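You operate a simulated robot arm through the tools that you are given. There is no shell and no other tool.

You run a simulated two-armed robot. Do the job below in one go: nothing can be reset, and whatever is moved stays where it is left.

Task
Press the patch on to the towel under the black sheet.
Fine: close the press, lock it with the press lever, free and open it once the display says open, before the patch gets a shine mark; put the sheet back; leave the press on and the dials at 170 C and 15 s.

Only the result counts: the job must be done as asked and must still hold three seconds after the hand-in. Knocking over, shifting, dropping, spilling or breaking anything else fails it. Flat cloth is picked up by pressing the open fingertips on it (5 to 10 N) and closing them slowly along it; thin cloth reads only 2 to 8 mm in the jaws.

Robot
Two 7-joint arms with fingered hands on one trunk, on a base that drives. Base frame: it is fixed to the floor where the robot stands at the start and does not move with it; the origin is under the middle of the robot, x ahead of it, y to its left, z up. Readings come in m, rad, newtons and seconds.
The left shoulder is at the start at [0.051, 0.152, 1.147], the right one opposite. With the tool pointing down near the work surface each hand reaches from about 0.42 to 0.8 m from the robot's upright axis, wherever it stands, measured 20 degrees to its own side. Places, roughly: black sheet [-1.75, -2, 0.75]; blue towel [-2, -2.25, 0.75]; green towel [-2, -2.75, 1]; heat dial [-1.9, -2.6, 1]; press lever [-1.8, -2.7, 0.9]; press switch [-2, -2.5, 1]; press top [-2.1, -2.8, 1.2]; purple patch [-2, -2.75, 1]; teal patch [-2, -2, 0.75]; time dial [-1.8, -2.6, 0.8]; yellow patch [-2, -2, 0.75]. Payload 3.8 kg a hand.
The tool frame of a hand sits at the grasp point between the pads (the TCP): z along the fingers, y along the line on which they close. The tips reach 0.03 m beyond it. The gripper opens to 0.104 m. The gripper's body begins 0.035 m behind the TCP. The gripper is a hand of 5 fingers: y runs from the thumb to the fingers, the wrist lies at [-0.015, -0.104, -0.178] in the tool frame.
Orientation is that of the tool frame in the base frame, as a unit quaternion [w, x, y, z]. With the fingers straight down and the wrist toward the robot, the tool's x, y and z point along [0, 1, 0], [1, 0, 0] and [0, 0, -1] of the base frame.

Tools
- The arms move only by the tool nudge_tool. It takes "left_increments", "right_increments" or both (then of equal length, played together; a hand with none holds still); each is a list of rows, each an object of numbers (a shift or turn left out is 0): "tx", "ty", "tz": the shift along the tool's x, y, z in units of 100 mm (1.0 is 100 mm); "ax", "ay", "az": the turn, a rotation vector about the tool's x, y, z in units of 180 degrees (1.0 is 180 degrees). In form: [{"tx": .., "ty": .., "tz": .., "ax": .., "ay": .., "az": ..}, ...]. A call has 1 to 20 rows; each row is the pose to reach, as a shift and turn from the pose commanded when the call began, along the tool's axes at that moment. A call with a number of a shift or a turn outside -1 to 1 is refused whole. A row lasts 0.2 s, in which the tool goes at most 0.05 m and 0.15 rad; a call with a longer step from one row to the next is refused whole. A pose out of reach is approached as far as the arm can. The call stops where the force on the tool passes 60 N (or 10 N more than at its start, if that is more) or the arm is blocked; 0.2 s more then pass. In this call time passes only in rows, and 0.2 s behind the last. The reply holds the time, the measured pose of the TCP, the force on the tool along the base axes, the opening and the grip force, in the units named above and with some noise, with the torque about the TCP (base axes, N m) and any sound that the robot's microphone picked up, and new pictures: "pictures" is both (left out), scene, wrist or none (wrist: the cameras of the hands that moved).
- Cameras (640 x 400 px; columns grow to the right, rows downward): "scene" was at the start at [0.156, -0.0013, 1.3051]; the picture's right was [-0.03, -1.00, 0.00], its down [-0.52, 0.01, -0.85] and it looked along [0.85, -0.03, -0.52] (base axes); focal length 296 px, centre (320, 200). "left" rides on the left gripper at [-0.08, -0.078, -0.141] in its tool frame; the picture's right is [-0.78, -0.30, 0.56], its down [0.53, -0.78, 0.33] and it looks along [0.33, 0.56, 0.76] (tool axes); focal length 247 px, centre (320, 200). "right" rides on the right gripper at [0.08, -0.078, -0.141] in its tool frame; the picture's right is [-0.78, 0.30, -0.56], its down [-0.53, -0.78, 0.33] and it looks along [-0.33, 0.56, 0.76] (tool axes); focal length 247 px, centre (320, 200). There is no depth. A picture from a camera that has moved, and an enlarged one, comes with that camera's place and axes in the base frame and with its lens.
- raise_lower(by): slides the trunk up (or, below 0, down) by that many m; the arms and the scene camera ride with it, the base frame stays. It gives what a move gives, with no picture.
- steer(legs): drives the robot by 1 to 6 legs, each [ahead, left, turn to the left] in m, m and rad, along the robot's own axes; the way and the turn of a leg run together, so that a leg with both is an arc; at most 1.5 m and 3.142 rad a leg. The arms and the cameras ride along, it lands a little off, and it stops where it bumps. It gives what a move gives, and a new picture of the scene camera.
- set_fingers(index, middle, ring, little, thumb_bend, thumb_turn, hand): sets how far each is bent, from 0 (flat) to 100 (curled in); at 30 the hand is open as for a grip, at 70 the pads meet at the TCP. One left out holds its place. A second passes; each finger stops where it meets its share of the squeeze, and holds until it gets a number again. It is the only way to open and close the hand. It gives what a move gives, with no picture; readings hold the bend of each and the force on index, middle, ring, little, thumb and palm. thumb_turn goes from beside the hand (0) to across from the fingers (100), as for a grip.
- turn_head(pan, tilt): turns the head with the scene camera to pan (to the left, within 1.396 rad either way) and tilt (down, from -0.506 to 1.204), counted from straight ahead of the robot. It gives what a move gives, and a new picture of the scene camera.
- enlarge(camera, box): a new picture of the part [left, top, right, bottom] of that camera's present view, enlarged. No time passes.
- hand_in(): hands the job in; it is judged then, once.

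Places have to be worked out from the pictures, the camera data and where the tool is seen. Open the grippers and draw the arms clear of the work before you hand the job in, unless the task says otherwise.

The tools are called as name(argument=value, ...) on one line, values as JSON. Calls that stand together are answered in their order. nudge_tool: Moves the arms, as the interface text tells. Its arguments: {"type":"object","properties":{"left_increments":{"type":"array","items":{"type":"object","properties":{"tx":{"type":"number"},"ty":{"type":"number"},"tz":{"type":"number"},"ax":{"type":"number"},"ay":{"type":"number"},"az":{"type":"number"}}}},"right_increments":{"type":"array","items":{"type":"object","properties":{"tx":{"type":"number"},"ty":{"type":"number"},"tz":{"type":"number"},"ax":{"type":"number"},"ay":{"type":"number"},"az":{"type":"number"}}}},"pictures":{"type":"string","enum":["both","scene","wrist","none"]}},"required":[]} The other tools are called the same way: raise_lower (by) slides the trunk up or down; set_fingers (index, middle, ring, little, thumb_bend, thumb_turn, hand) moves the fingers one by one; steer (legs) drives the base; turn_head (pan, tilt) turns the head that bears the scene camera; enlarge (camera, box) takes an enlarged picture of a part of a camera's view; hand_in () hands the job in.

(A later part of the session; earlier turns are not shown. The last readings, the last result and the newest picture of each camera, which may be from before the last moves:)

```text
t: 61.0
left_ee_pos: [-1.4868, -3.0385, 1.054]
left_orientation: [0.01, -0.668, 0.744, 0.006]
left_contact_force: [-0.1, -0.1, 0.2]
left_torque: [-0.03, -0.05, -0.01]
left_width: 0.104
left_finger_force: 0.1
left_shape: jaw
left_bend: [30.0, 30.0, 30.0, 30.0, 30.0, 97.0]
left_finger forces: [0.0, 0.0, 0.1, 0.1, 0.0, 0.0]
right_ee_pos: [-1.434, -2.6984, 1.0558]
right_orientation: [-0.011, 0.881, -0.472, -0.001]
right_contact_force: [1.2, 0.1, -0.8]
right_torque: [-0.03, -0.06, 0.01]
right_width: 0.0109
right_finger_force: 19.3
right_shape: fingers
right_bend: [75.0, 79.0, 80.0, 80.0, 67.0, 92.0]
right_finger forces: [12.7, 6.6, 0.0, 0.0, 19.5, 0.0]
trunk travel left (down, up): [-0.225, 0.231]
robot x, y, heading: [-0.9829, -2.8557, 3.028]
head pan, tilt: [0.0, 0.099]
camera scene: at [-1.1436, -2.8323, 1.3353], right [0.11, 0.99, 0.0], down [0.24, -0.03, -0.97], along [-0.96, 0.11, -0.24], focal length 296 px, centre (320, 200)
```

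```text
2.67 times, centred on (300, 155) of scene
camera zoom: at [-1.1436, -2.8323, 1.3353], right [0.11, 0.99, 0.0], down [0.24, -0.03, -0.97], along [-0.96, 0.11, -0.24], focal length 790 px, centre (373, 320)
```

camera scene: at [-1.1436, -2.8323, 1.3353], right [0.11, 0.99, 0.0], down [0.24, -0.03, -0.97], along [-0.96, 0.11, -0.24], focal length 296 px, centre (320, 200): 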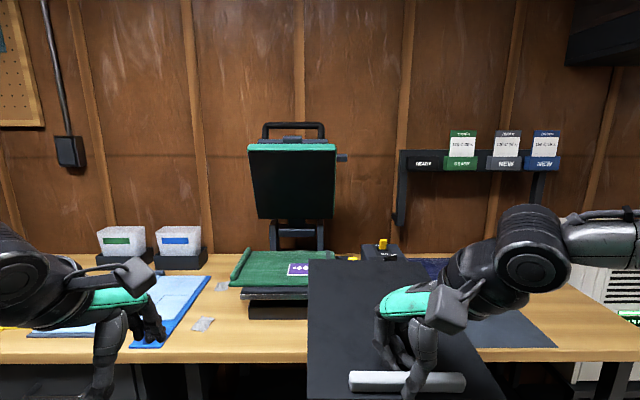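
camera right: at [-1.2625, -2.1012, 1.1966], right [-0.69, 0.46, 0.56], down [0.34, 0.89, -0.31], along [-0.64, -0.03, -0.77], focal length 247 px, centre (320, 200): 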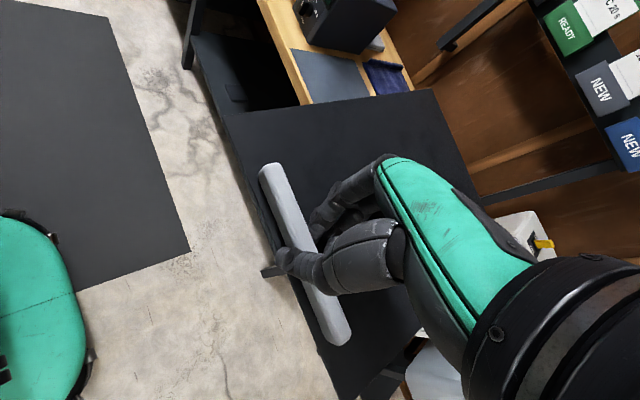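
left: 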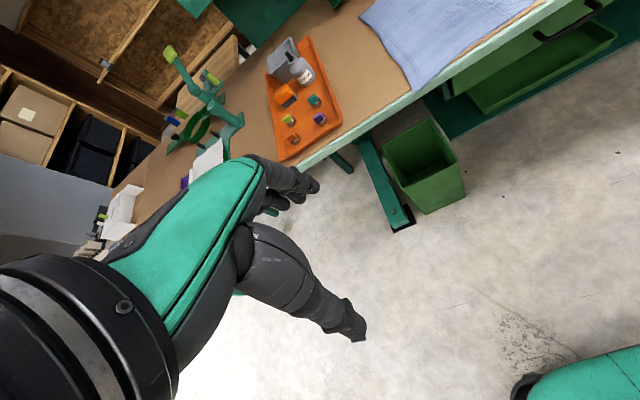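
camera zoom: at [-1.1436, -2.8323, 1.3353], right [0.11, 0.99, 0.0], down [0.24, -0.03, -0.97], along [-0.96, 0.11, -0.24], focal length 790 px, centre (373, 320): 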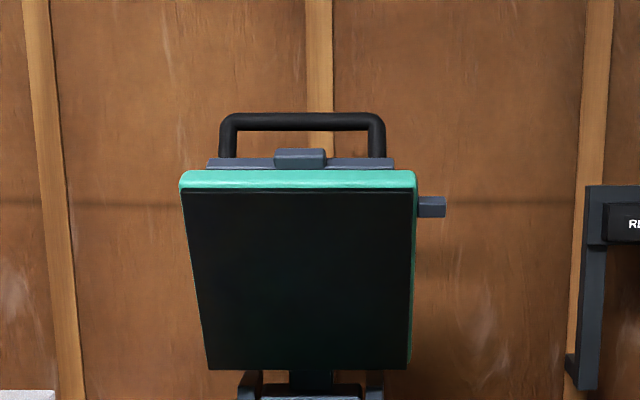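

The top is tilted ~73° open, hinge ≈(-2.19,-2.805,0.96), handle ≈(-2.126,-2.804,1.34); closed, its front edge should lie near x≈-1.85. I raise both hands 0.1 m to clear the lever before going forward.

nudge_tool(right_increments=[{"tz": -0.25}, {"tz": -0.5}, {"tz": -0.75}, {"tz": -1.0}], left_increments=[{"tz": -0.25}, {"tz": -0.5}, {"tz": -0.75}, {"tz": -1.0}], pictures="none")

turn_head(pan=0.0, tilt=0.5)

```text
t: 62.0
left_ee_pos: [-1.4866, -3.04, 1.1534]
left_orientation: [0.009, -0.667, 0.745, 0.006]
left_contact_force: [0.1, 0.6, 0.0]
left_torque: [0.03, 0.02, 0.0]
left_width: 0.104
left_finger_force: 0.1
left_shape: jaw
left_bend: [30.0, 30.0, 30.0, 30.0, 30.0, 97.0]
left_finger forces: [0.0, 0.0, 0.1, 0.1, 0.1, 0.1]
right_ee_pos: [-1.4366, -2.7017, 1.1528]
right_orientation: [-0.012, 0.881, -0.473, -0.002]
right_contact_force: [-0.3, 0.0, -0.1]
right_torque: [0.03, -0.07, 0.02]
right_width: 0.011
right_finger_force: 19.5
right_shape: fingers
right_bend: [75.0, 79.0, 80.0, 80.0, 67.0, 92.0]
right_finger forces: [12.8, 6.6, 0.0, 0.1, 19.5, 0.0]
trunk travel left (down, up): [-0.225, 0.231]
robot x, y, heading: [-0.9849, -2.851, 3.032]
head pan, tilt: [0.0, 0.099]
```

```text
t: 62.9
left_ee_pos: [-1.4864, -3.0395, 1.1542]
left_orientation: [0.01, -0.667, 0.745, 0.006]
left_contact_force: [0.1, -0.5, -0.2]
left_torque: [0.02, 0.01, 0.05]
left_width: 0.1037
left_finger_force: 0.0
left_shape: jaw
left_bend: [30.0, 30.0, 30.0, 30.0, 30.0, 97.0]
left_finger forces: [0.0, 0.0, 0.0, 0.1, 0.0, 0.0]
right_ee_pos: [-1.4369, -2.7, 1.1531]
right_orientation: [-0.012, 0.882, -0.472, -0.002]
right_contact_force: [0.4, -0.2, -1.0]
right_torque: [0.0, -0.07, -0.03]
right_width: 0.011
right_finger_force: 18.9
right_shape: fingers
right_bend: [75.0, 79.0, 80.0, 80.0, 67.0, 92.0]
right_finger forces: [12.8, 6.6, 0.1, 0.1, 19.5, 0.0]
trunk travel left (down, up): [-0.225, 0.231]
robot x, y, heading: [-0.9848, -2.8485, 3.033]
head pan, tilt: [0.0, 0.499]
camera scene: at [-1.1373, -2.833, 1.2989], right [0.11, 0.99, 0.0], down [0.59, -0.07, -0.8], along [-0.8, 0.09, -0.6], focal length 296 px, centre (320, 200)
```

scene: 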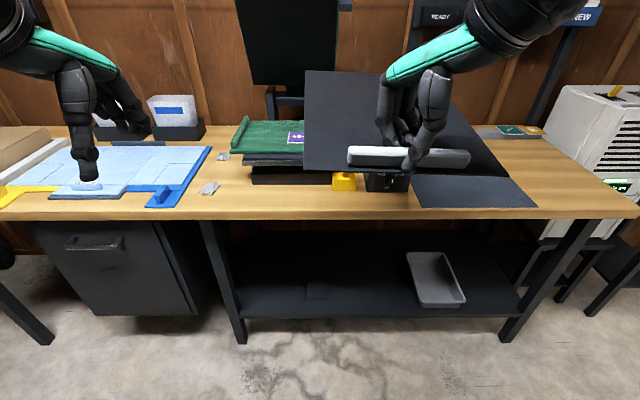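

I'll move the left hand up and outward first, then shift the sheet hand 0.12 m to the left and check reach.

nudge_tool(left_increments=[{"tx": 0.25, "tz": -0.25}, {"tx": 0.5, "tz": -0.5}, {"tx": 0.75, "tz": -0.75}, {"tx": 1.0, "tz": -1.0}], pictures="none")

steer(legs=[[0.0, 0.0, 0.01]])

```text
t: 63.9
left_ee_pos: [-1.4982, -3.1425, 1.253]
left_orientation: [0.011, -0.667, 0.745, 0.006]
left_contact_force: [-0.7, -0.7, -0.4]
left_torque: [0.02, 0.05, -0.02]
left_width: 0.104
left_finger_force: 0.1
left_shape: jaw
left_bend: [30.0, 30.0, 30.0, 30.0, 30.0, 97.0]
left_finger forces: [0.0, 0.0, 0.0, 0.0, 0.0, 0.0]
right_ee_pos: [-1.4363, -2.7016, 1.1538]
right_orientation: [-0.011, 0.881, -0.472, -0.002]
right_contact_force: [-1.0, -1.0, -0.7]
right_torque: [-0.03, -0.09, -0.03]
right_width: 0.0109
right_finger_force: 19.8
right_shape: fingers
right_bend: [75.0, 79.0, 80.0, 80.0, 67.0, 92.0]
right_finger forces: [12.8, 6.6, 0.0, 0.0, 19.5, 0.1]
trunk travel left (down, up): [-0.225, 0.231]
robot x, y, heading: [-0.9809, -2.8527, 3.031]
head pan, tilt: [0.0, 0.499]
```

```text
t: 64.6
left_ee_pos: [-1.4957, -3.1478, 1.2533]
left_orientation: [0.01, -0.671, 0.742, 0.005]
left_contact_force: [0.1, 0.2, 0.0]
left_torque: [0.02, 0.01, -0.01]
left_width: 0.104
left_finger_force: 0.1
left_shape: jaw
left_bend: [30.0, 30.0, 30.0, 30.0, 30.0, 97.0]
left_finger forces: [0.0, 0.0, 0.1, 0.0, 0.0, 0.0]
right_ee_pos: [-1.4369, -2.7047, 1.1531]
right_orientation: [-0.011, 0.884, -0.468, -0.002]
right_contact_force: [-0.4, -0.3, -0.1]
right_torque: [-0.01, -0.05, -0.03]
right_width: 0.011
right_finger_force: 19.6
right_shape: fingers
right_bend: [75.0, 79.0, 80.0, 80.0, 67.0, 92.0]
right_finger forces: [12.8, 6.5, 0.0, 0.1, 19.5, 0.0]
trunk travel left (down, up): [-0.225, 0.231]
robot x, y, heading: [-0.9861, -2.854, 3.039]
head pan, tilt: [0.0, 0.499]
camera scene: at [-1.1375, -2.8343, 1.2989], right [0.1, 0.99, 0.0], down [0.59, -0.06, -0.8], along [-0.8, 0.08, -0.6], focal length 296 px, centre (320, 200)
```

scene: 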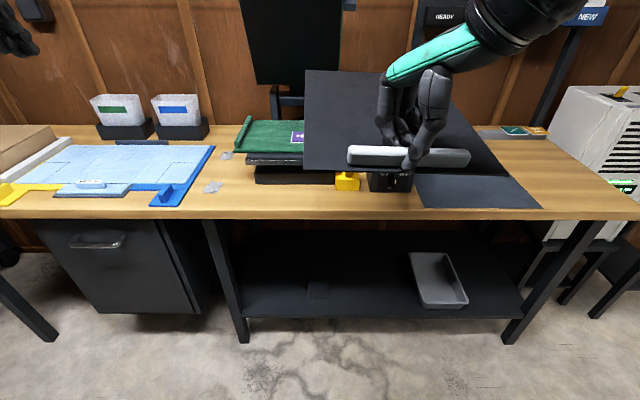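

Moving the sheet hand 0.12 m to the robot's left in the air (tx +0.092, ty +0.077).

nudge_tool(right_increments=[{"tx": 0.23, "ty": 0.19}, {"tx": 0.46, "ty": 0.38}, {"tx": 0.69, "ty": 0.58}, {"tx": 0.919, "ty": 0.773}], pictures="scene")

```text
t: 65.6
left_ee_pos: [-1.4986, -3.146, 1.2505]
left_orientation: [0.01, -0.67, 0.742, 0.005]
left_contact_force: [-0.3, 0.2, 0.1]
left_torque: [0.02, -0.04, -0.02]
left_width: 0.1037
left_finger_force: 0.1
left_shape: jaw
left_bend: [30.0, 30.0, 30.0, 30.0, 30.0, 97.0]
left_finger forces: [0.0, 0.0, 0.1, 0.0, 0.0, 0.0]
right_ee_pos: [-1.4535, -2.8235, 1.1498]
right_orientation: [-0.01, 0.883, -0.47, 0.0]
right_contact_force: [-0.8, 0.6, -0.1]
right_torque: [-0.02, -0.1, 0.01]
right_width: 0.011
right_finger_force: 19.9
right_shape: fingers
right_bend: [75.0, 79.0, 80.0, 80.0, 67.0, 92.0]
right_finger forces: [12.9, 6.5, 0.0, 0.1, 19.4, 0.1]
trunk travel left (down, up): [-0.225, 0.231]
robot x, y, heading: [-0.9845, -2.8503, 3.039]
head pan, tilt: [0.0, 0.499]
camera scene: at [-1.1402, -2.8345, 1.2983], right [0.1, 0.99, 0.0], down [0.6, -0.06, -0.8], along [-0.8, 0.08, -0.6], focal length 296 px, centre (320, 200)
```

scene: 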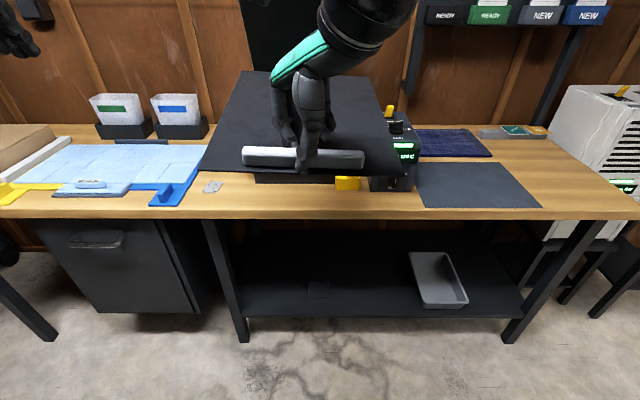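

Reach to the left is fine and the sheet is over clear space. I drive ahead 0.27 m (stopping short of the raised hot plate), then will lower.

steer(legs=[[0.27, 0.0, 0.0]])

enlarge(camera="right", box=[0, 0, 640, 400])

enlarge(camera="left", box=[0, 0, 640, 400])

```text
t: 67.5
left_ee_pos: [-1.7672, -3.1195, 1.2541]
left_orientation: [0.009, -0.671, 0.742, 0.006]
left_contact_force: [-0.8, 0.2, 0.3]
left_torque: [-0.01, 0.0, 0.03]
left_width: 0.1038
left_finger_force: 0.0
left_shape: jaw
left_bend: [30.0, 30.0, 30.0, 30.0, 30.0, 97.0]
left_finger forces: [0.0, 0.0, 0.1, 0.0, 0.0, 0.0]
right_ee_pos: [-1.7235, -2.7951, 1.1515]
right_orientation: [-0.01, 0.883, -0.469, -0.002]
right_contact_force: [-0.1, -0.2, -1.4]
right_torque: [0.01, -0.03, 0.03]
right_width: 0.011
right_finger_force: 19.5
right_shape: fingers
right_bend: [75.0, 79.0, 80.0, 80.0, 67.0, 92.0]
right_finger forces: [13.1, 6.3, 0.0, 0.0, 19.4, 0.0]
trunk travel left (down, up): [-0.225, 0.231]
robot x, y, heading: [-1.2588, -2.8238, 3.038]
head pan, tilt: [0.0, 0.499]
camera scene: at [-1.4089, -2.8068, 1.2991], right [0.1, 0.99, 0.0], down [0.59, -0.06, -0.8], along [-0.8, 0.08, -0.6], focal length 296 px, centre (320, 200)
```

scene: 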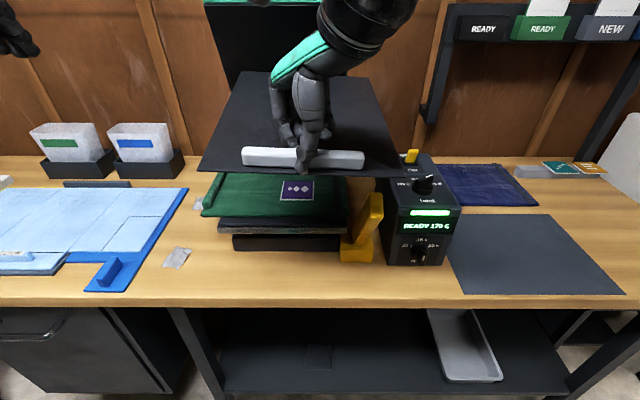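

```text
1.00 times, centred on (320, 200) of right (not enlarged: the box is as wide or as high as the picture)
camera zoom: at [-1.6153, -2.8216, 1.2919], right [-0.68, 0.47, 0.56], down [0.35, 0.88, -0.31], along [-0.64, -0.02, -0.77], focal length 247 px, centre (320, 200)
```

zoom: 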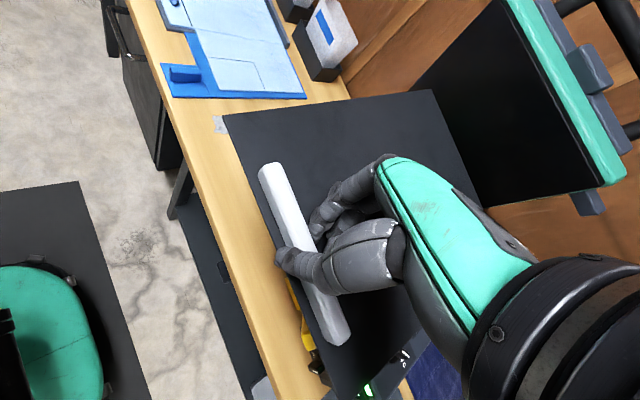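

```text
1.00 times, centred on (320, 200) of left (not enlarged: the box is as wide or as high as the picture)
camera zoom: at [-1.6844, -3.0508, 1.3952], right [0.38, 0.75, -0.54], down [0.72, -0.6, -0.34], along [-0.58, -0.26, -0.77], focal length 247 px, centre (320, 200)
```

zoom: 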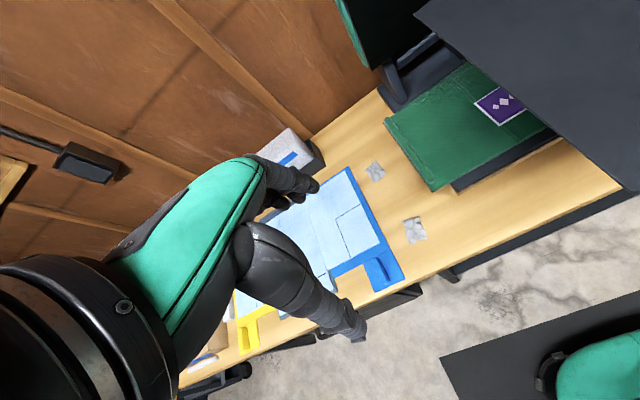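

In tool coordinates the bar centre is at the TCP and yaw matches the bench. I shift ~5 cm left and lower to TCP z≈1.05 with a check.

nudge_tool(right_increments=[{"tx": 0.18, "ty": 0.18}, {"tx": 0.358, "ty": 0.363}, {"tx": 0.358, "ty": 0.363, "tz": 0.35}, {"tx": 0.358, "ty": 0.363, "tz": 0.7}, {"tx": 0.358, "ty": 0.363, "tz": 1.0}], pictures="both")

enlarge(camera="left", box=[340, 0, 640, 200])

```text
t: 68.7
left_ee_pos: [-1.7705, -3.1189, 1.2515]
left_orientation: [0.01, -0.67, 0.742, 0.006]
left_contact_force: [-0.5, 1.0, 0.3]
left_torque: [0.02, -0.02, 0.01]
left_width: 0.1039
left_finger_force: 0.0
left_shape: jaw
left_bend: [30.0, 30.0, 30.0, 30.0, 30.0, 97.0]
left_finger forces: [0.0, 0.0, 0.1, 0.0, 0.0, 0.0]
right_ee_pos: [-1.7112, -2.813, 1.0569]
right_orientation: [-0.01, 0.883, -0.469, -0.002]
right_contact_force: [-0.3, 0.0, -0.3]
right_torque: [0.09, -0.07, 0.03]
right_width: 0.011
right_finger_force: 20.4
right_shape: fingers
right_bend: [75.0, 80.0, 80.0, 80.0, 67.0, 91.0]
right_finger forces: [13.1, 7.5, 0.0, 0.1, 20.5, 0.0]
right hand out of reach, approached as far as the arm can: row 1, 2, 3, 4, 5
trunk travel left (down, up): [-0.225, 0.231]
robot x, y, heading: [-1.2536, -2.8256, 3.043]
head pan, tilt: [0.0, 0.499]
camera scene: at [-1.4108, -2.8066, 1.2986], right [0.1, 0.99, 0.0], down [0.6, -0.06, -0.8], along [-0.8, 0.08, -0.6], focal length 296 px, centre (320, 200)
camera right: at [-1.603, -2.839, 1.198], right [-0.68, 0.47, 0.56], down [0.35, 0.88, -0.31], along [-0.64, -0.02, -0.77], focal length 247 px, centre (320, 200)
```

scene: 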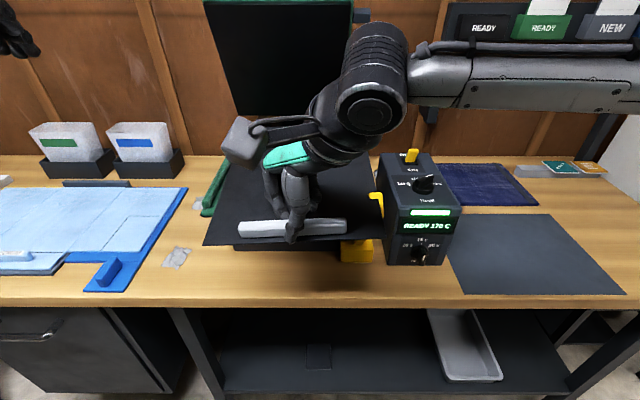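
right: 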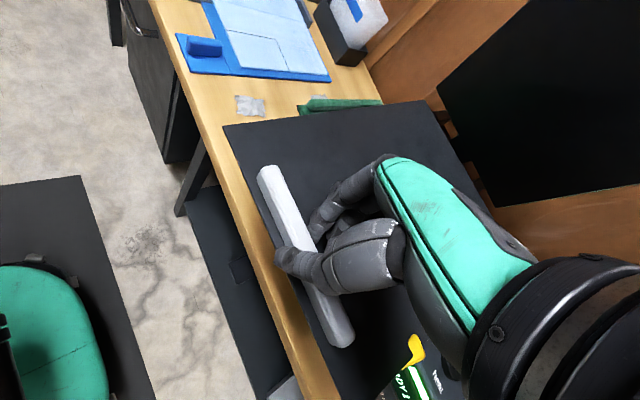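

```text
2.00 times, centred on (490, 100) of left
camera zoom: at [-1.6865, -3.0506, 1.3936], right [0.38, 0.75, -0.54], down [0.72, -0.6, -0.34], along [-0.58, -0.26, -0.77], focal length 494 px, centre (-20, 400)
```

zoom: 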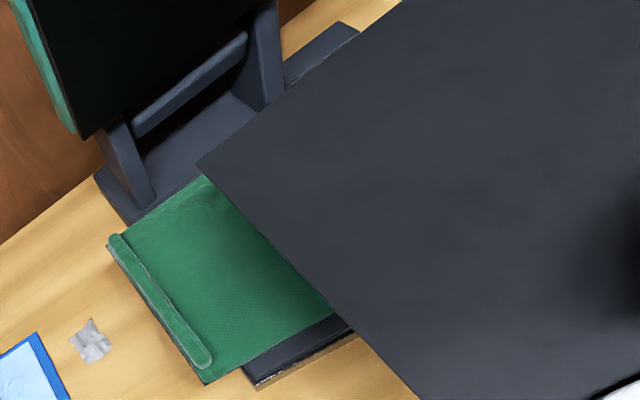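

The right arm hit its reach limit to the left (TCP stopped at y≈-2.813). I'll use the base instead: strafe left 4.5 cm, away from the lever.

steer(legs=[[0.0, 0.06, 0.0]])

enlarge(camera="right", box=[180, 80, 500, 400])

```text
t: 69.7
left_ee_pos: [-1.7744, -3.1738, 1.2523]
left_orientation: [0.008, -0.67, 0.742, 0.005]
left_contact_force: [-0.2, 0.3, 0.4]
left_torque: [-0.05, 0.03, 0.02]
left_width: 0.1039
left_finger_force: 0.1
left_shape: jaw
left_bend: [30.0, 30.0, 30.0, 30.0, 30.0, 97.0]
left_finger forces: [0.1, 0.1, 0.1, 0.0, 0.0, 0.0]
right_ee_pos: [-1.715, -2.8683, 1.0572]
right_orientation: [-0.01, 0.883, -0.47, -0.001]
right_contact_force: [-0.3, 0.9, -1.2]
right_torque: [0.0, -0.05, 0.02]
right_width: 0.011
right_finger_force: 20.2
right_shape: fingers
right_bend: [75.0, 79.0, 80.0, 80.0, 67.0, 91.0]
right_finger forces: [12.6, 7.6, 0.0, 0.0, 20.2, 0.0]
trunk travel left (down, up): [-0.225, 0.231]
robot x, y, heading: [-1.2637, -2.8785, 3.041]
head pan, tilt: [0.0, 0.499]
camera scene: at [-1.415, -2.8614, 1.2989], right [0.1, 0.99, 0.0], down [0.59, -0.06, -0.8], along [-0.8, 0.08, -0.6], focal length 296 px, centre (320, 200)
```

scene: 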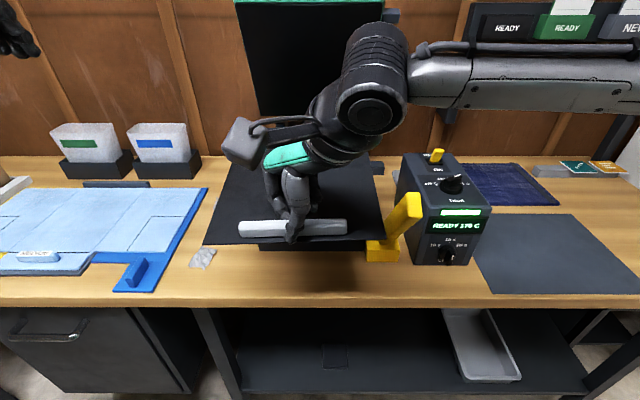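

```text
1.25 times, centred on (340, 240) of right
camera zoom: at [-1.6075, -2.8938, 1.1984], right [-0.68, 0.47, 0.56], down [0.35, 0.88, -0.32], along [-0.64, -0.02, -0.77], focal length 309 px, centre (295, 150)
```

zoom: 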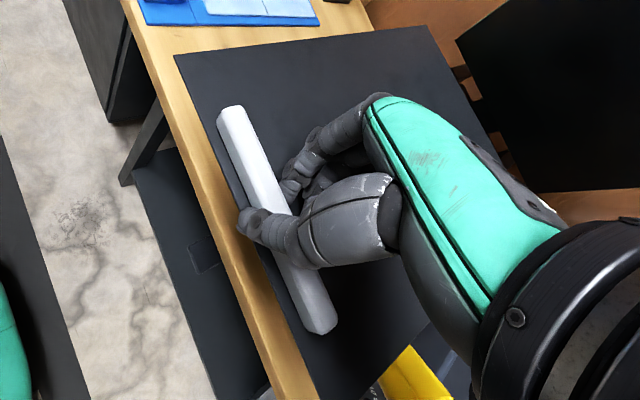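

The sheet is ~1.3 cm too far left now. I nudge right 1.2 cm and lower 4.5 cm.

nudge_tool(right_increments=[{"tx": -0.05, "ty": -0.04, "tz": 0.2}, {"tx": -0.093, "ty": -0.075, "tz": 0.45}], pictures="scene")

```text
t: 70.3
left_ee_pos: [-1.7747, -3.1757, 1.2512]
left_orientation: [0.009, -0.67, 0.742, 0.006]
left_contact_force: [0.2, 0.9, 0.5]
left_torque: [0.0, -0.05, -0.04]
left_width: 0.1039
left_finger_force: 0.0
left_shape: jaw
left_bend: [30.0, 30.0, 30.0, 30.0, 30.0, 97.0]
left_finger forces: [0.0, 0.0, 0.1, 0.0, 0.1, 0.1]
right_ee_pos: [-1.7144, -2.8572, 1.0121]
right_orientation: [-0.01, 0.883, -0.47, -0.002]
right_contact_force: [-0.6, 0.4, 0.0]
right_torque: [-0.03, -0.05, 0.02]
right_width: 0.011
right_finger_force: 19.7
right_shape: fingers
right_bend: [75.0, 79.0, 80.0, 80.0, 67.0, 91.0]
right_finger forces: [12.7, 7.3, 0.0, 0.1, 20.1, 0.0]
trunk travel left (down, up): [-0.225, 0.231]
robot x, y, heading: [-1.2628, -2.8826, 3.037]
head pan, tilt: [0.0, 0.499]
camera scene: at [-1.4153, -2.8636, 1.2989], right [0.1, 0.99, 0.0], down [0.59, -0.06, -0.8], along [-0.8, 0.08, -0.6], focal length 296 px, centre (320, 200)
```

scene: 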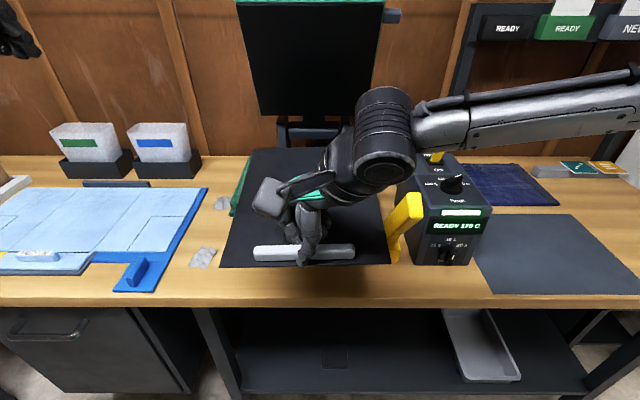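

I check the clearance between the sheet's right edge and the yellow lever before moving ahead.

enlarge(camera="scene", box=[340, 170, 460, 280])

enlarge(camera="right", box=[180, 80, 500, 400])

enlarge(camera="left", box=[340, 0, 640, 200])

```text
3.64 times, centred on (400, 225) of scene
camera zoom: at [-1.4153, -2.8636, 1.2989], right [0.1, 0.99, 0.0], down [0.59, -0.06, -0.8], along [-0.8, 0.08, -0.6], focal length 1077 px, centre (29, 109)
```

zoom: 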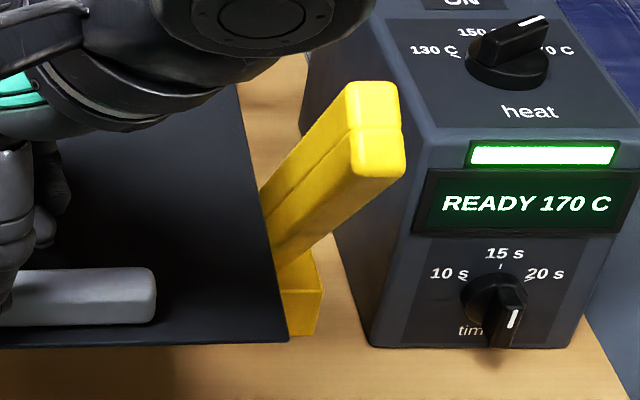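

```text
1.25 times, centred on (340, 240) of right
camera zoom: at [-1.6063, -2.8828, 1.1527], right [-0.68, 0.47, 0.56], down [0.35, 0.88, -0.31], along [-0.64, -0.02, -0.77], focal length 309 px, centre (295, 150)
```

zoom: 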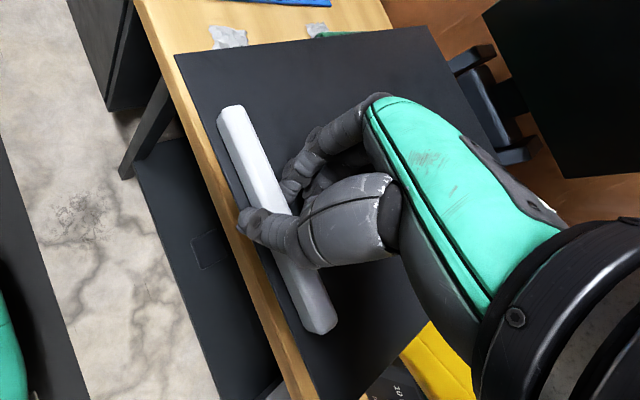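

```text
2.00 times, centred on (490, 100) of left
camera zoom: at [-1.6908, -3.1072, 1.3935], right [0.38, 0.75, -0.54], down [0.72, -0.6, -0.34], along [-0.58, -0.26, -0.77], focal length 494 px, centre (-20, 400)
```

zoom: 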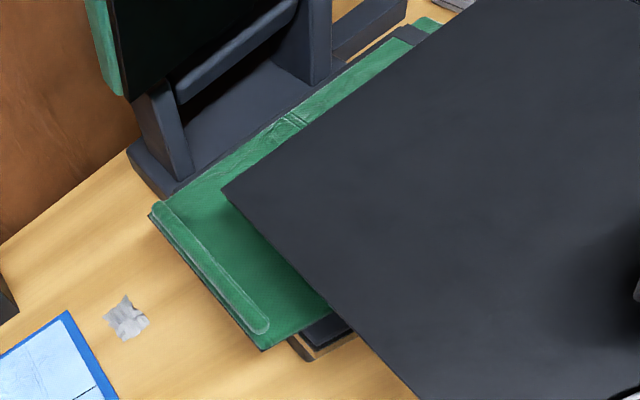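

Clearances look fine (≈2.7 cm to the lever, ≈2.3 cm to the towel roll). I drive ahead 9.5 cm with the sheet just above the towel.

steer(legs=[[0.095, 0.0, 0.0]])

enlarge(camera="scene", box=[220, 150, 440, 310])

enlarge(camera="left", box=[340, 0, 640, 200])

```text
t: 71.4
left_ee_pos: [-1.8676, -3.1645, 1.2518]
left_orientation: [0.009, -0.67, 0.743, 0.005]
left_contact_force: [-0.4, 0.2, 0.6]
left_torque: [-0.01, 0.02, 0.0]
left_width: 0.1038
left_finger_force: 0.1
left_shape: jaw
left_bend: [30.0, 30.0, 30.0, 30.0, 30.0, 97.0]
left_finger forces: [0.0, 0.0, 0.0, 0.0, 0.0, 0.0]
right_ee_pos: [-1.8069, -2.8473, 1.0125]
right_orientation: [-0.01, 0.882, -0.471, -0.002]
right_contact_force: [-1.0, 0.0, -0.9]
right_torque: [-0.03, -0.05, -0.03]
right_width: 0.011
right_finger_force: 19.3
right_shape: fingers
right_bend: [75.0, 79.0, 80.0, 80.0, 67.0, 91.0]
right_finger forces: [12.6, 7.3, 0.0, 0.0, 20.1, 0.0]
trunk travel left (down, up): [-0.225, 0.231]
robot x, y, heading: [-1.3546, -2.8678, 3.036]
head pan, tilt: [0.0, 0.499]
camera scene: at [-1.5085, -2.8541, 1.2991], right [0.1, 0.99, 0.0], down [0.59, -0.06, -0.8], along [-0.8, 0.08, -0.6], focal length 296 px, centre (320, 200)
```

scene: 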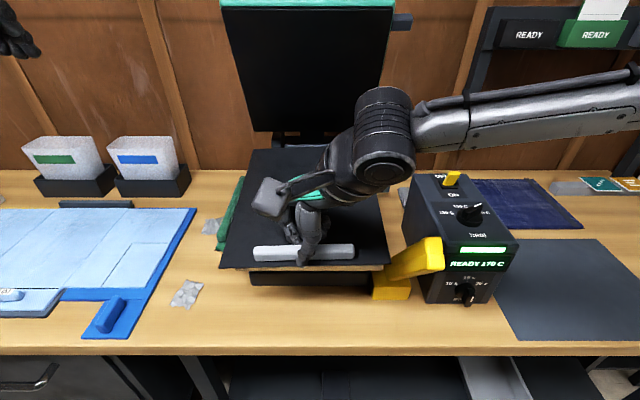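

```text
2.50 times, centred on (330, 230) of scene
camera zoom: at [-1.5085, -2.8541, 1.2991], right [0.1, 0.99, 0.0], down [0.59, -0.06, -0.8], along [-0.8, 0.08, -0.6], focal length 740 px, centre (295, 125)
```

zoom: 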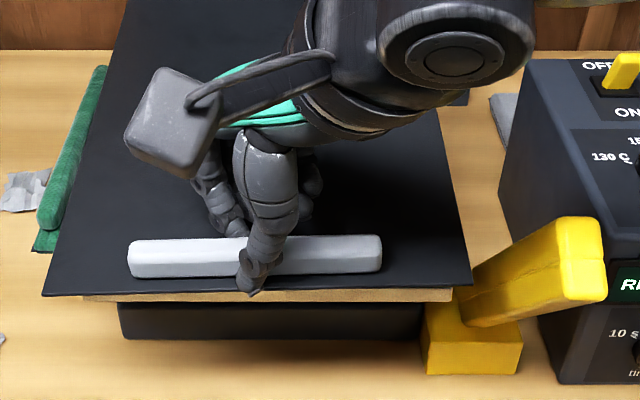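

```text
2.00 times, centred on (490, 100) of left
camera zoom: at [-1.7846, -3.0971, 1.3939], right [0.38, 0.75, -0.54], down [0.72, -0.61, -0.34], along [-0.58, -0.26, -0.77], focal length 494 px, centre (-20, 400)
```

zoom: 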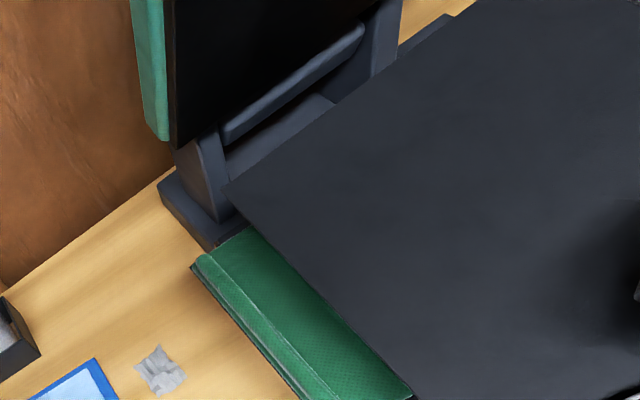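

The sheet is well aligned over the platen (bar ≈5 cm in front of the platen edge). I lower straight down toward the towel.

nudge_tool(right_increments=[{"tz": 0.15}, {"tz": 0.3}, {"tz": 0.36}], pictures="scene")

enlarge(camera="scene", box=[220, 150, 440, 310])

```text
t: 72.2
left_ee_pos: [-1.869, -3.1652, 1.2501]
left_orientation: [0.009, -0.669, 0.743, 0.005]
left_contact_force: [-0.9, -1.1, 0.9]
left_torque: [0.0, 0.03, -0.02]
left_width: 0.104
left_finger_force: 0.1
left_shape: jaw
left_bend: [30.0, 30.0, 30.0, 30.0, 30.0, 97.0]
left_finger forces: [0.0, 0.0, 0.1, 0.0, 0.0, 0.0]
right_ee_pos: [-1.8083, -2.8462, 0.9747]
right_orientation: [-0.01, 0.882, -0.471, -0.001]
right_contact_force: [-1.4, -0.9, -1.0]
right_torque: [-0.02, -0.09, 0.02]
right_width: 0.0107
right_finger_force: 20.1
right_shape: fingers
right_bend: [75.0, 79.0, 80.0, 80.0, 67.0, 91.0]
right_finger forces: [12.7, 7.3, 0.0, 0.0, 20.0, 0.0]
trunk travel left (down, up): [-0.225, 0.231]
robot x, y, heading: [-1.3565, -2.8705, 3.039]
head pan, tilt: [0.0, 0.499]
camera scene: at [-1.5098, -2.8541, 1.2987], right [0.1, 0.99, 0.0], down [0.6, -0.06, -0.8], along [-0.8, 0.08, -0.6], focal length 296 px, centre (320, 200)
```

scene: 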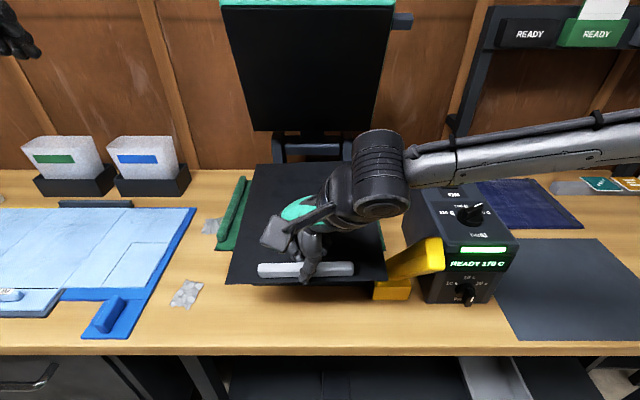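

```text
2.50 times, centred on (330, 230) of scene
camera zoom: at [-1.5098, -2.8541, 1.2987], right [0.1, 0.99, 0.0], down [0.6, -0.06, -0.8], along [-0.8, 0.08, -0.6], focal length 740 px, centre (295, 125)
```

zoom: 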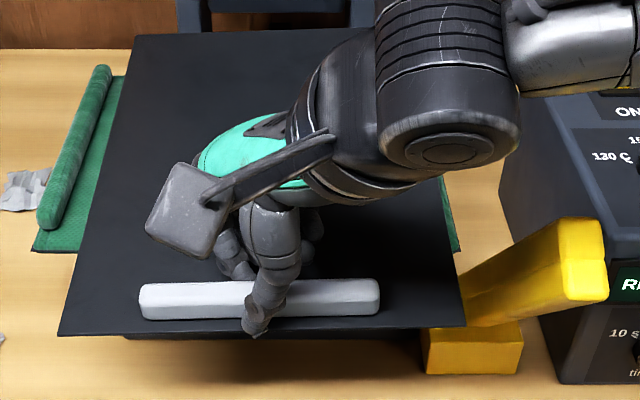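

Still no contact force; I go down in small steps.

nudge_tool(right_increments=[{"tz": 0.05}, {"tz": 0.09}], pictures="none")

```text
t: 72.8
left_ee_pos: [-1.8679, -3.1651, 1.2507]
left_orientation: [0.009, -0.669, 0.743, 0.005]
left_contact_force: [0.7, 0.2, 0.1]
left_torque: [0.01, -0.02, -0.01]
left_width: 0.1039
left_finger_force: 0.0
left_shape: jaw
left_bend: [30.0, 30.0, 30.0, 30.0, 30.0, 97.0]
left_finger forces: [0.0, 0.0, 0.0, 0.0, 0.0, 0.0]
right_ee_pos: [-1.8086, -2.8461, 0.9668]
right_orientation: [-0.01, 0.882, -0.47, -0.001]
right_contact_force: [-1.0, -0.2, -1.0]
right_torque: [0.01, -0.07, 0.0]
right_width: 0.011
right_finger_force: 20.4
right_shape: fingers
right_bend: [75.0, 79.0, 80.0, 80.0, 67.0, 91.0]
right_finger forces: [12.7, 7.1, 0.0, 0.0, 20.0, 0.0]
trunk travel left (down, up): [-0.225, 0.231]
robot x, y, heading: [-1.3514, -2.8701, 3.038]
head pan, tilt: [0.0, 0.499]
```

nudge_tool(right_increments=[{"tz": 0.05}, {"tz": 0.08}], pictures="scene")

enlarge(camera="scene", box=[220, 150, 440, 310])

enlarge(camera="left", box=[340, 0, 640, 200])

```text
t: 73.4
left_ee_pos: [-1.8683, -3.166, 1.25]
left_orientation: [0.009, -0.669, 0.743, 0.007]
left_contact_force: [0.2, 0.1, 0.4]
left_torque: [0.03, -0.05, -0.02]
left_width: 0.104
left_finger_force: 0.1
left_shape: jaw
left_bend: [30.0, 30.0, 30.0, 30.0, 30.0, 97.0]
left_finger forces: [0.0, 0.1, 0.0, 0.0, 0.1, 0.1]
right_ee_pos: [-1.808, -2.8459, 0.9584]
right_orientation: [-0.009, 0.882, -0.471, -0.002]
right_contact_force: [0.5, -0.2, -0.6]
right_torque: [-0.04, -0.09, 0.02]
right_width: 0.011
right_finger_force: 20.6
right_shape: fingers
right_bend: [75.0, 79.0, 80.0, 80.0, 67.0, 91.0]
right_finger forces: [12.6, 7.2, 0.1, 0.0, 20.0, 0.0]
trunk travel left (down, up): [-0.225, 0.231]
robot x, y, heading: [-1.3584, -2.8749, 3.039]
head pan, tilt: [0.0, 0.499]
camera scene: at [-1.509, -2.8541, 1.2989], right [0.1, 0.99, 0.0], down [0.59, -0.06, -0.8], along [-0.8, 0.08, -0.6], focal length 296 px, centre (320, 200)
```

scene: 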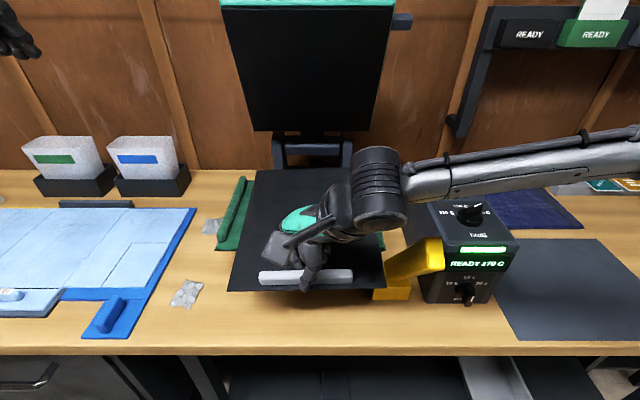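

```text
2.50 times, centred on (330, 230) of scene
camera zoom: at [-1.509, -2.8541, 1.2989], right [0.1, 0.99, 0.0], down [0.59, -0.06, -0.8], along [-0.8, 0.08, -0.6], focal length 740 px, centre (295, 125)
```

zoom: 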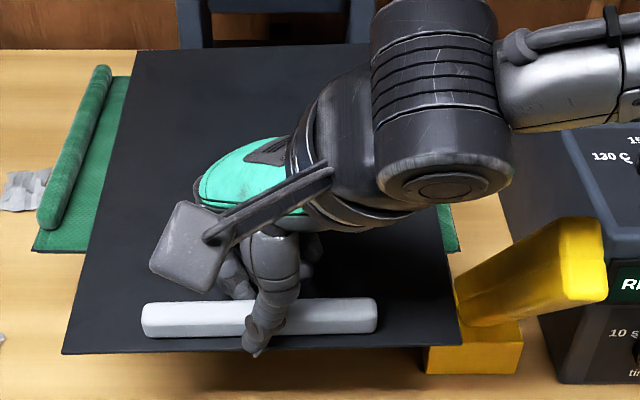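

```text
2.00 times, centred on (490, 100) of left
camera zoom: at [-1.7851, -3.0972, 1.3929], right [0.38, 0.75, -0.54], down [0.72, -0.61, -0.34], along [-0.58, -0.26, -0.77], focal length 494 px, centre (-20, 400)
```

zoom: 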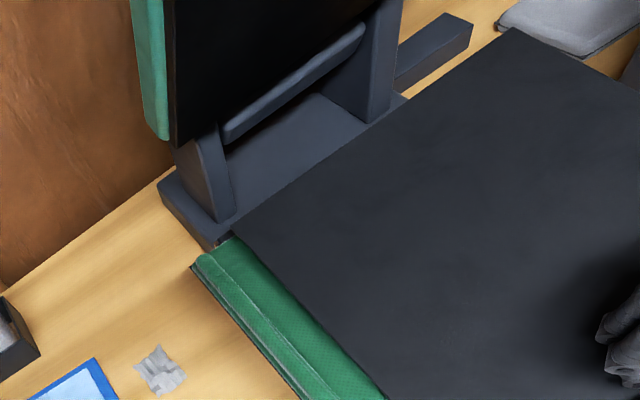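

No contact yet; I keep lowering gently.

nudge_tool(right_increments=[{"tz": 0.04}, {"tz": 0.08}], pictures="none")

nudge_tool(right_increments=[{"tz": 0.04}], pictures="scene")

enlarge(camera="left", box=[340, 0, 640, 200])

```text
t: 74.0
left_ee_pos: [-1.8673, -3.165, 1.251]
left_orientation: [0.009, -0.669, 0.743, 0.006]
left_contact_force: [0.5, -0.2, 0.0]
left_torque: [0.01, 0.0, 0.01]
left_width: 0.104
left_finger_force: 0.1
left_shape: jaw
left_bend: [30.0, 30.0, 30.0, 30.0, 30.0, 97.0]
left_finger forces: [0.0, 0.0, 0.0, 0.0, 0.1, 0.0]
right_ee_pos: [-1.8072, -2.8457, 0.9501]
right_orientation: [-0.01, 0.882, -0.471, -0.002]
right_contact_force: [-0.9, 1.2, -0.4]
right_torque: [0.01, -0.05, -0.01]
right_width: 0.0112
right_finger_force: 20.5
right_shape: fingers
right_bend: [75.0, 79.0, 80.0, 80.0, 67.0, 91.0]
right_finger forces: [12.7, 7.2, 0.0, 0.0, 20.1, 0.1]
trunk travel left (down, up): [-0.225, 0.231]
robot x, y, heading: [-1.3542, -2.8711, 3.037]
head pan, tilt: [0.0, 0.499]
```

```text
t: 74.4
left_ee_pos: [-1.8691, -3.1656, 1.2511]
left_orientation: [0.01, -0.669, 0.743, 0.005]
left_contact_force: [0.2, -0.3, 0.5]
left_torque: [-0.02, 0.02, 0.02]
left_width: 0.1039
left_finger_force: 0.1
left_shape: jaw
left_bend: [30.0, 30.0, 30.0, 30.0, 30.0, 97.0]
left_finger forces: [0.0, 0.0, 0.0, 0.0, 0.1, 0.0]
right_ee_pos: [-1.8072, -2.8454, 0.9461]
right_orientation: [-0.01, 0.882, -0.471, -0.001]
right_contact_force: [-0.3, 0.3, -0.3]
right_torque: [-0.09, -0.06, -0.01]
right_width: 0.0113
right_finger_force: 20.6
right_shape: fingers
right_bend: [75.0, 79.0, 80.0, 80.0, 67.0, 91.0]
right_finger forces: [13.4, 6.9, 0.1, 0.0, 20.4, 0.0]
trunk travel left (down, up): [-0.225, 0.231]
robot x, y, heading: [-1.3563, -2.8723, 3.036]
head pan, tilt: [0.0, 0.499]
camera scene: at [-1.5091, -2.854, 1.2989], right [0.1, 0.99, 0.0], down [0.59, -0.06, -0.8], along [-0.8, 0.08, -0.6], focal length 296 px, centre (320, 200)
```

scene: 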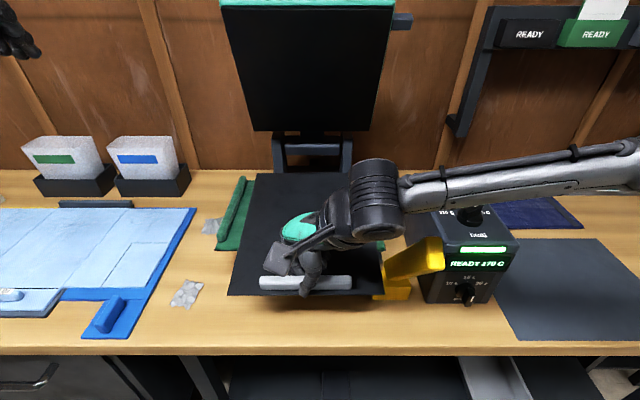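

```text
2.00 times, centred on (490, 100) of left
camera zoom: at [-1.7853, -3.097, 1.3928], right [0.38, 0.75, -0.54], down [0.72, -0.61, -0.34], along [-0.58, -0.26, -0.77], focal length 494 px, centre (-20, 400)
```

zoom: 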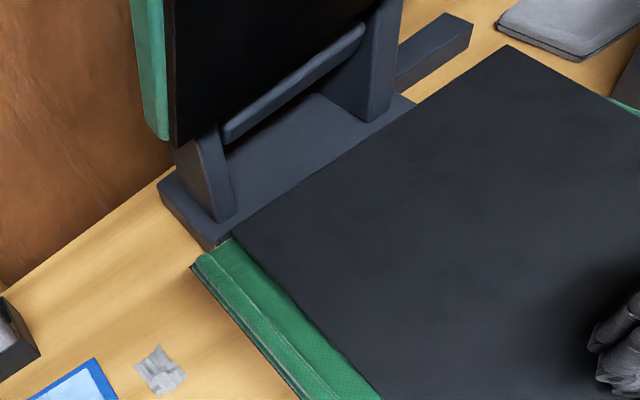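

The back-left corner has touched (torque and index force changed) while the right side is still slightly high. I lower a few mm more until the sheet lies down.

nudge_tool(right_increments=[{"tz": 0.04}], pictures="none")

nudge_tool(right_increments=[{"tz": 0.04}], pictures="scene")

enlarge(camera="left", box=[340, 0, 640, 200])

enlarge(camera="scene", box=[220, 150, 440, 310])

```text
t: 74.8
left_ee_pos: [-1.8678, -3.1663, 1.2504]
left_orientation: [0.008, -0.669, 0.743, 0.006]
left_contact_force: [-0.2, 0.6, 0.8]
left_torque: [-0.03, 0.01, 0.01]
left_width: 0.1041
left_finger_force: 0.0
left_shape: jaw
left_bend: [30.0, 30.0, 30.0, 30.0, 30.0, 97.0]
left_finger forces: [0.1, 0.0, 0.1, 0.0, 0.0, 0.1]
right_ee_pos: [-1.8059, -2.8473, 0.9422]
right_orientation: [-0.009, 0.882, -0.471, -0.002]
right_contact_force: [-0.9, -0.3, 2.5]
right_torque: [-0.04, 0.16, -0.03]
right_width: 0.0112
right_finger_force: 21.4
right_shape: fingers
right_bend: [75.0, 79.0, 80.0, 80.0, 67.0, 91.0]
right_finger forces: [16.6, 5.6, 0.0, 0.0, 21.0, 0.0]
trunk travel left (down, up): [-0.225, 0.231]
robot x, y, heading: [-1.3572, -2.8707, 3.039]
head pan, tilt: [0.0, 0.499]
```

```text
t: 75.2
left_ee_pos: [-1.8673, -3.1655, 1.252]
left_orientation: [0.009, -0.669, 0.743, 0.005]
left_contact_force: [0.2, 0.1, 0.6]
left_torque: [0.04, -0.02, 0.0]
left_width: 0.104
left_finger_force: 0.0
left_shape: jaw
left_bend: [30.0, 30.0, 30.0, 30.0, 30.0, 97.0]
left_finger forces: [0.0, 0.0, 0.0, 0.0, 0.0, 0.0]
right_ee_pos: [-1.8076, -2.8458, 0.9388]
right_orientation: [-0.009, 0.882, -0.47, -0.002]
right_contact_force: [-0.1, -0.1, 3.2]
right_torque: [-0.05, 0.23, -0.03]
right_width: 0.0114
right_finger_force: 24.9
right_shape: fingers
right_bend: [76.0, 80.0, 80.0, 80.0, 67.0, 91.0]
right_finger forces: [19.2, 6.2, 0.0, 0.1, 24.0, 0.0]
trunk travel left (down, up): [-0.225, 0.231]
robot x, y, heading: [-1.3511, -2.8717, 3.037]
head pan, tilt: [0.0, 0.499]
camera scene: at [-1.5083, -2.8541, 1.299], right [0.1, 0.99, 0.0], down [0.59, -0.06, -0.8], along [-0.8, 0.08, -0.6], focal length 296 px, centre (320, 200)
```

scene: 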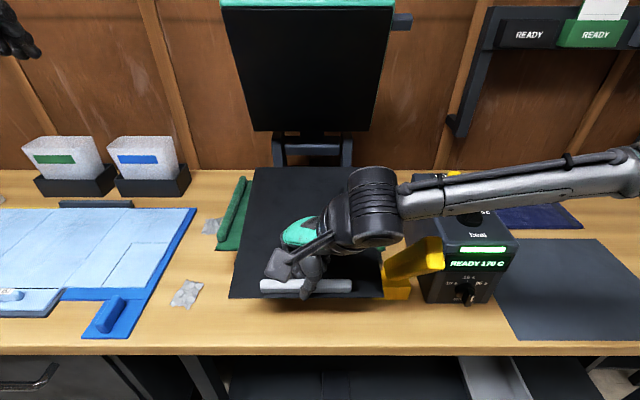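

```text
2.00 times, centred on (490, 100) of left
camera zoom: at [-1.7844, -3.0972, 1.3932], right [0.38, 0.75, -0.54], down [0.72, -0.61, -0.34], along [-0.58, -0.26, -0.77], focal length 494 px, centre (-20, 400)
```

zoom: 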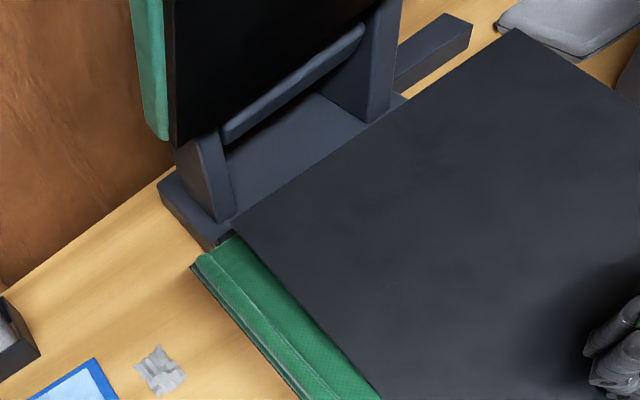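

```text
2.50 times, centred on (330, 230) of scene
camera zoom: at [-1.5083, -2.8541, 1.299], right [0.1, 0.99, 0.0], down [0.59, -0.06, -0.8], along [-0.8, 0.08, -0.6], focal length 740 px, centre (295, 125)
```

zoom: 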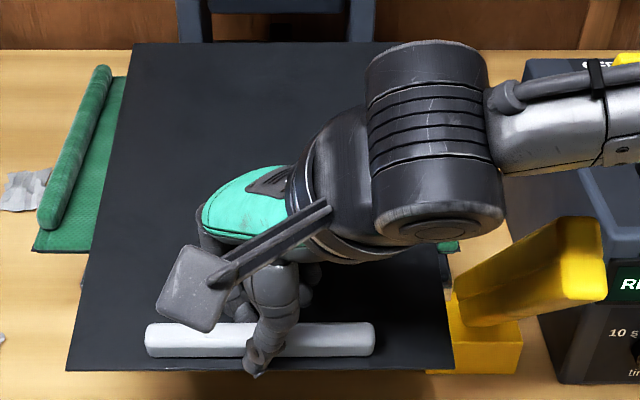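

I over-lowered a bit (the back edge began to tip up). I raise 6 mm so the sheet rests on the platen, then open the hand.

nudge_tool(right_increments=[{"tz": -0.03}, {"tz": -0.06}], pictures="none")

set_fingers(hand="right", index=68, middle=68, ring=64, little=64, thumb_bend=62)

enlarge(camera="scene", box=[220, 150, 440, 310])

enlarge(camera="left", box=[340, 0, 640, 200])

```text
t: 75.8
left_ee_pos: [-1.8685, -3.1665, 1.2502]
left_orientation: [0.009, -0.669, 0.743, 0.006]
left_contact_force: [0.1, -0.3, 0.0]
left_torque: [0.02, -0.01, 0.0]
left_width: 0.1042
left_finger_force: 0.1
left_shape: jaw
left_bend: [30.0, 30.0, 30.0, 30.0, 30.0, 97.0]
left_finger forces: [0.1, 0.0, 0.0, 0.1, 0.0, 0.0]
right_ee_pos: [-1.8078, -2.8457, 0.9438]
right_orientation: [-0.011, 0.882, -0.471, -0.001]
right_contact_force: [0.7, -0.1, -0.3]
right_torque: [0.0, -0.02, 0.0]
right_width: 0.0107
right_finger_force: 20.8
right_shape: fingers
right_bend: [76.0, 79.0, 80.0, 80.0, 67.0, 91.0]
right_finger forces: [12.3, 8.4, 0.1, 0.0, 21.0, 0.1]
trunk travel left (down, up): [-0.225, 0.231]
robot x, y, heading: [-1.3579, -2.8714, 3.034]
head pan, tilt: [0.0, 0.499]
```

```text
t: 76.8
left_ee_pos: [-1.868, -3.165, 1.2517]
left_orientation: [0.01, -0.67, 0.742, 0.006]
left_contact_force: [0.3, -0.1, -0.4]
left_torque: [-0.01, 0.01, -0.04]
left_width: 0.104
left_finger_force: 0.0
left_shape: jaw
left_bend: [30.0, 30.0, 30.0, 30.0, 30.0, 97.0]
left_finger forces: [0.1, 0.0, 0.0, 0.0, 0.0, 0.0]
right_ee_pos: [-1.8083, -2.8469, 0.9427]
right_orientation: [-0.01, 0.882, -0.472, -0.002]
right_contact_force: [1.3, 0.7, 3.6]
right_torque: [0.1, 0.19, -0.12]
right_width: 0.0177
right_finger_force: 5.2
right_shape: fingers
right_bend: [67.0, 68.0, 66.0, 64.0, 60.0, 96.0]
right_finger forces: [2.2, 1.2, 3.8, 0.1, 3.4, 0.0]
trunk travel left (down, up): [-0.225, 0.231]
robot x, y, heading: [-1.3565, -2.8729, 3.037]
head pan, tilt: [0.0, 0.499]
```

```text
2.50 times, centred on (330, 230) of scene
camera zoom: at [-1.5084, -2.854, 1.299], right [0.1, 0.99, 0.0], down [0.59, -0.06, -0.8], along [-0.8, 0.08, -0.6], focal length 740 px, centre (295, 125)
```

zoom: 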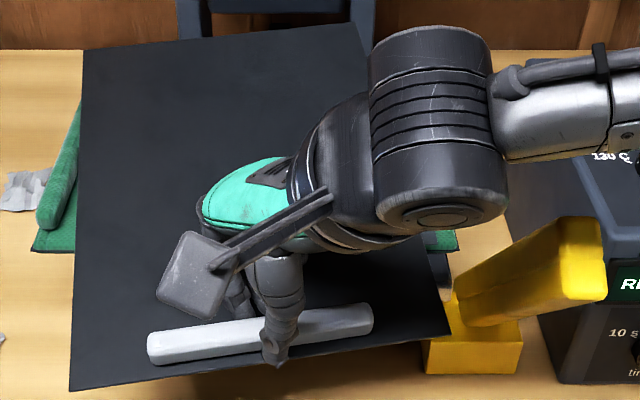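

```text
2.00 times, centred on (490, 100) of left
camera zoom: at [-1.7845, -3.0971, 1.3931], right [0.38, 0.75, -0.54], down [0.72, -0.61, -0.34], along [-0.58, -0.26, -0.77], focal length 494 px, centre (-20, 400)
```

zoom: 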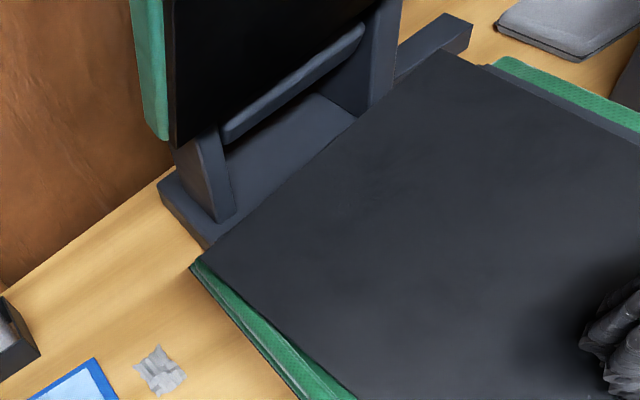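

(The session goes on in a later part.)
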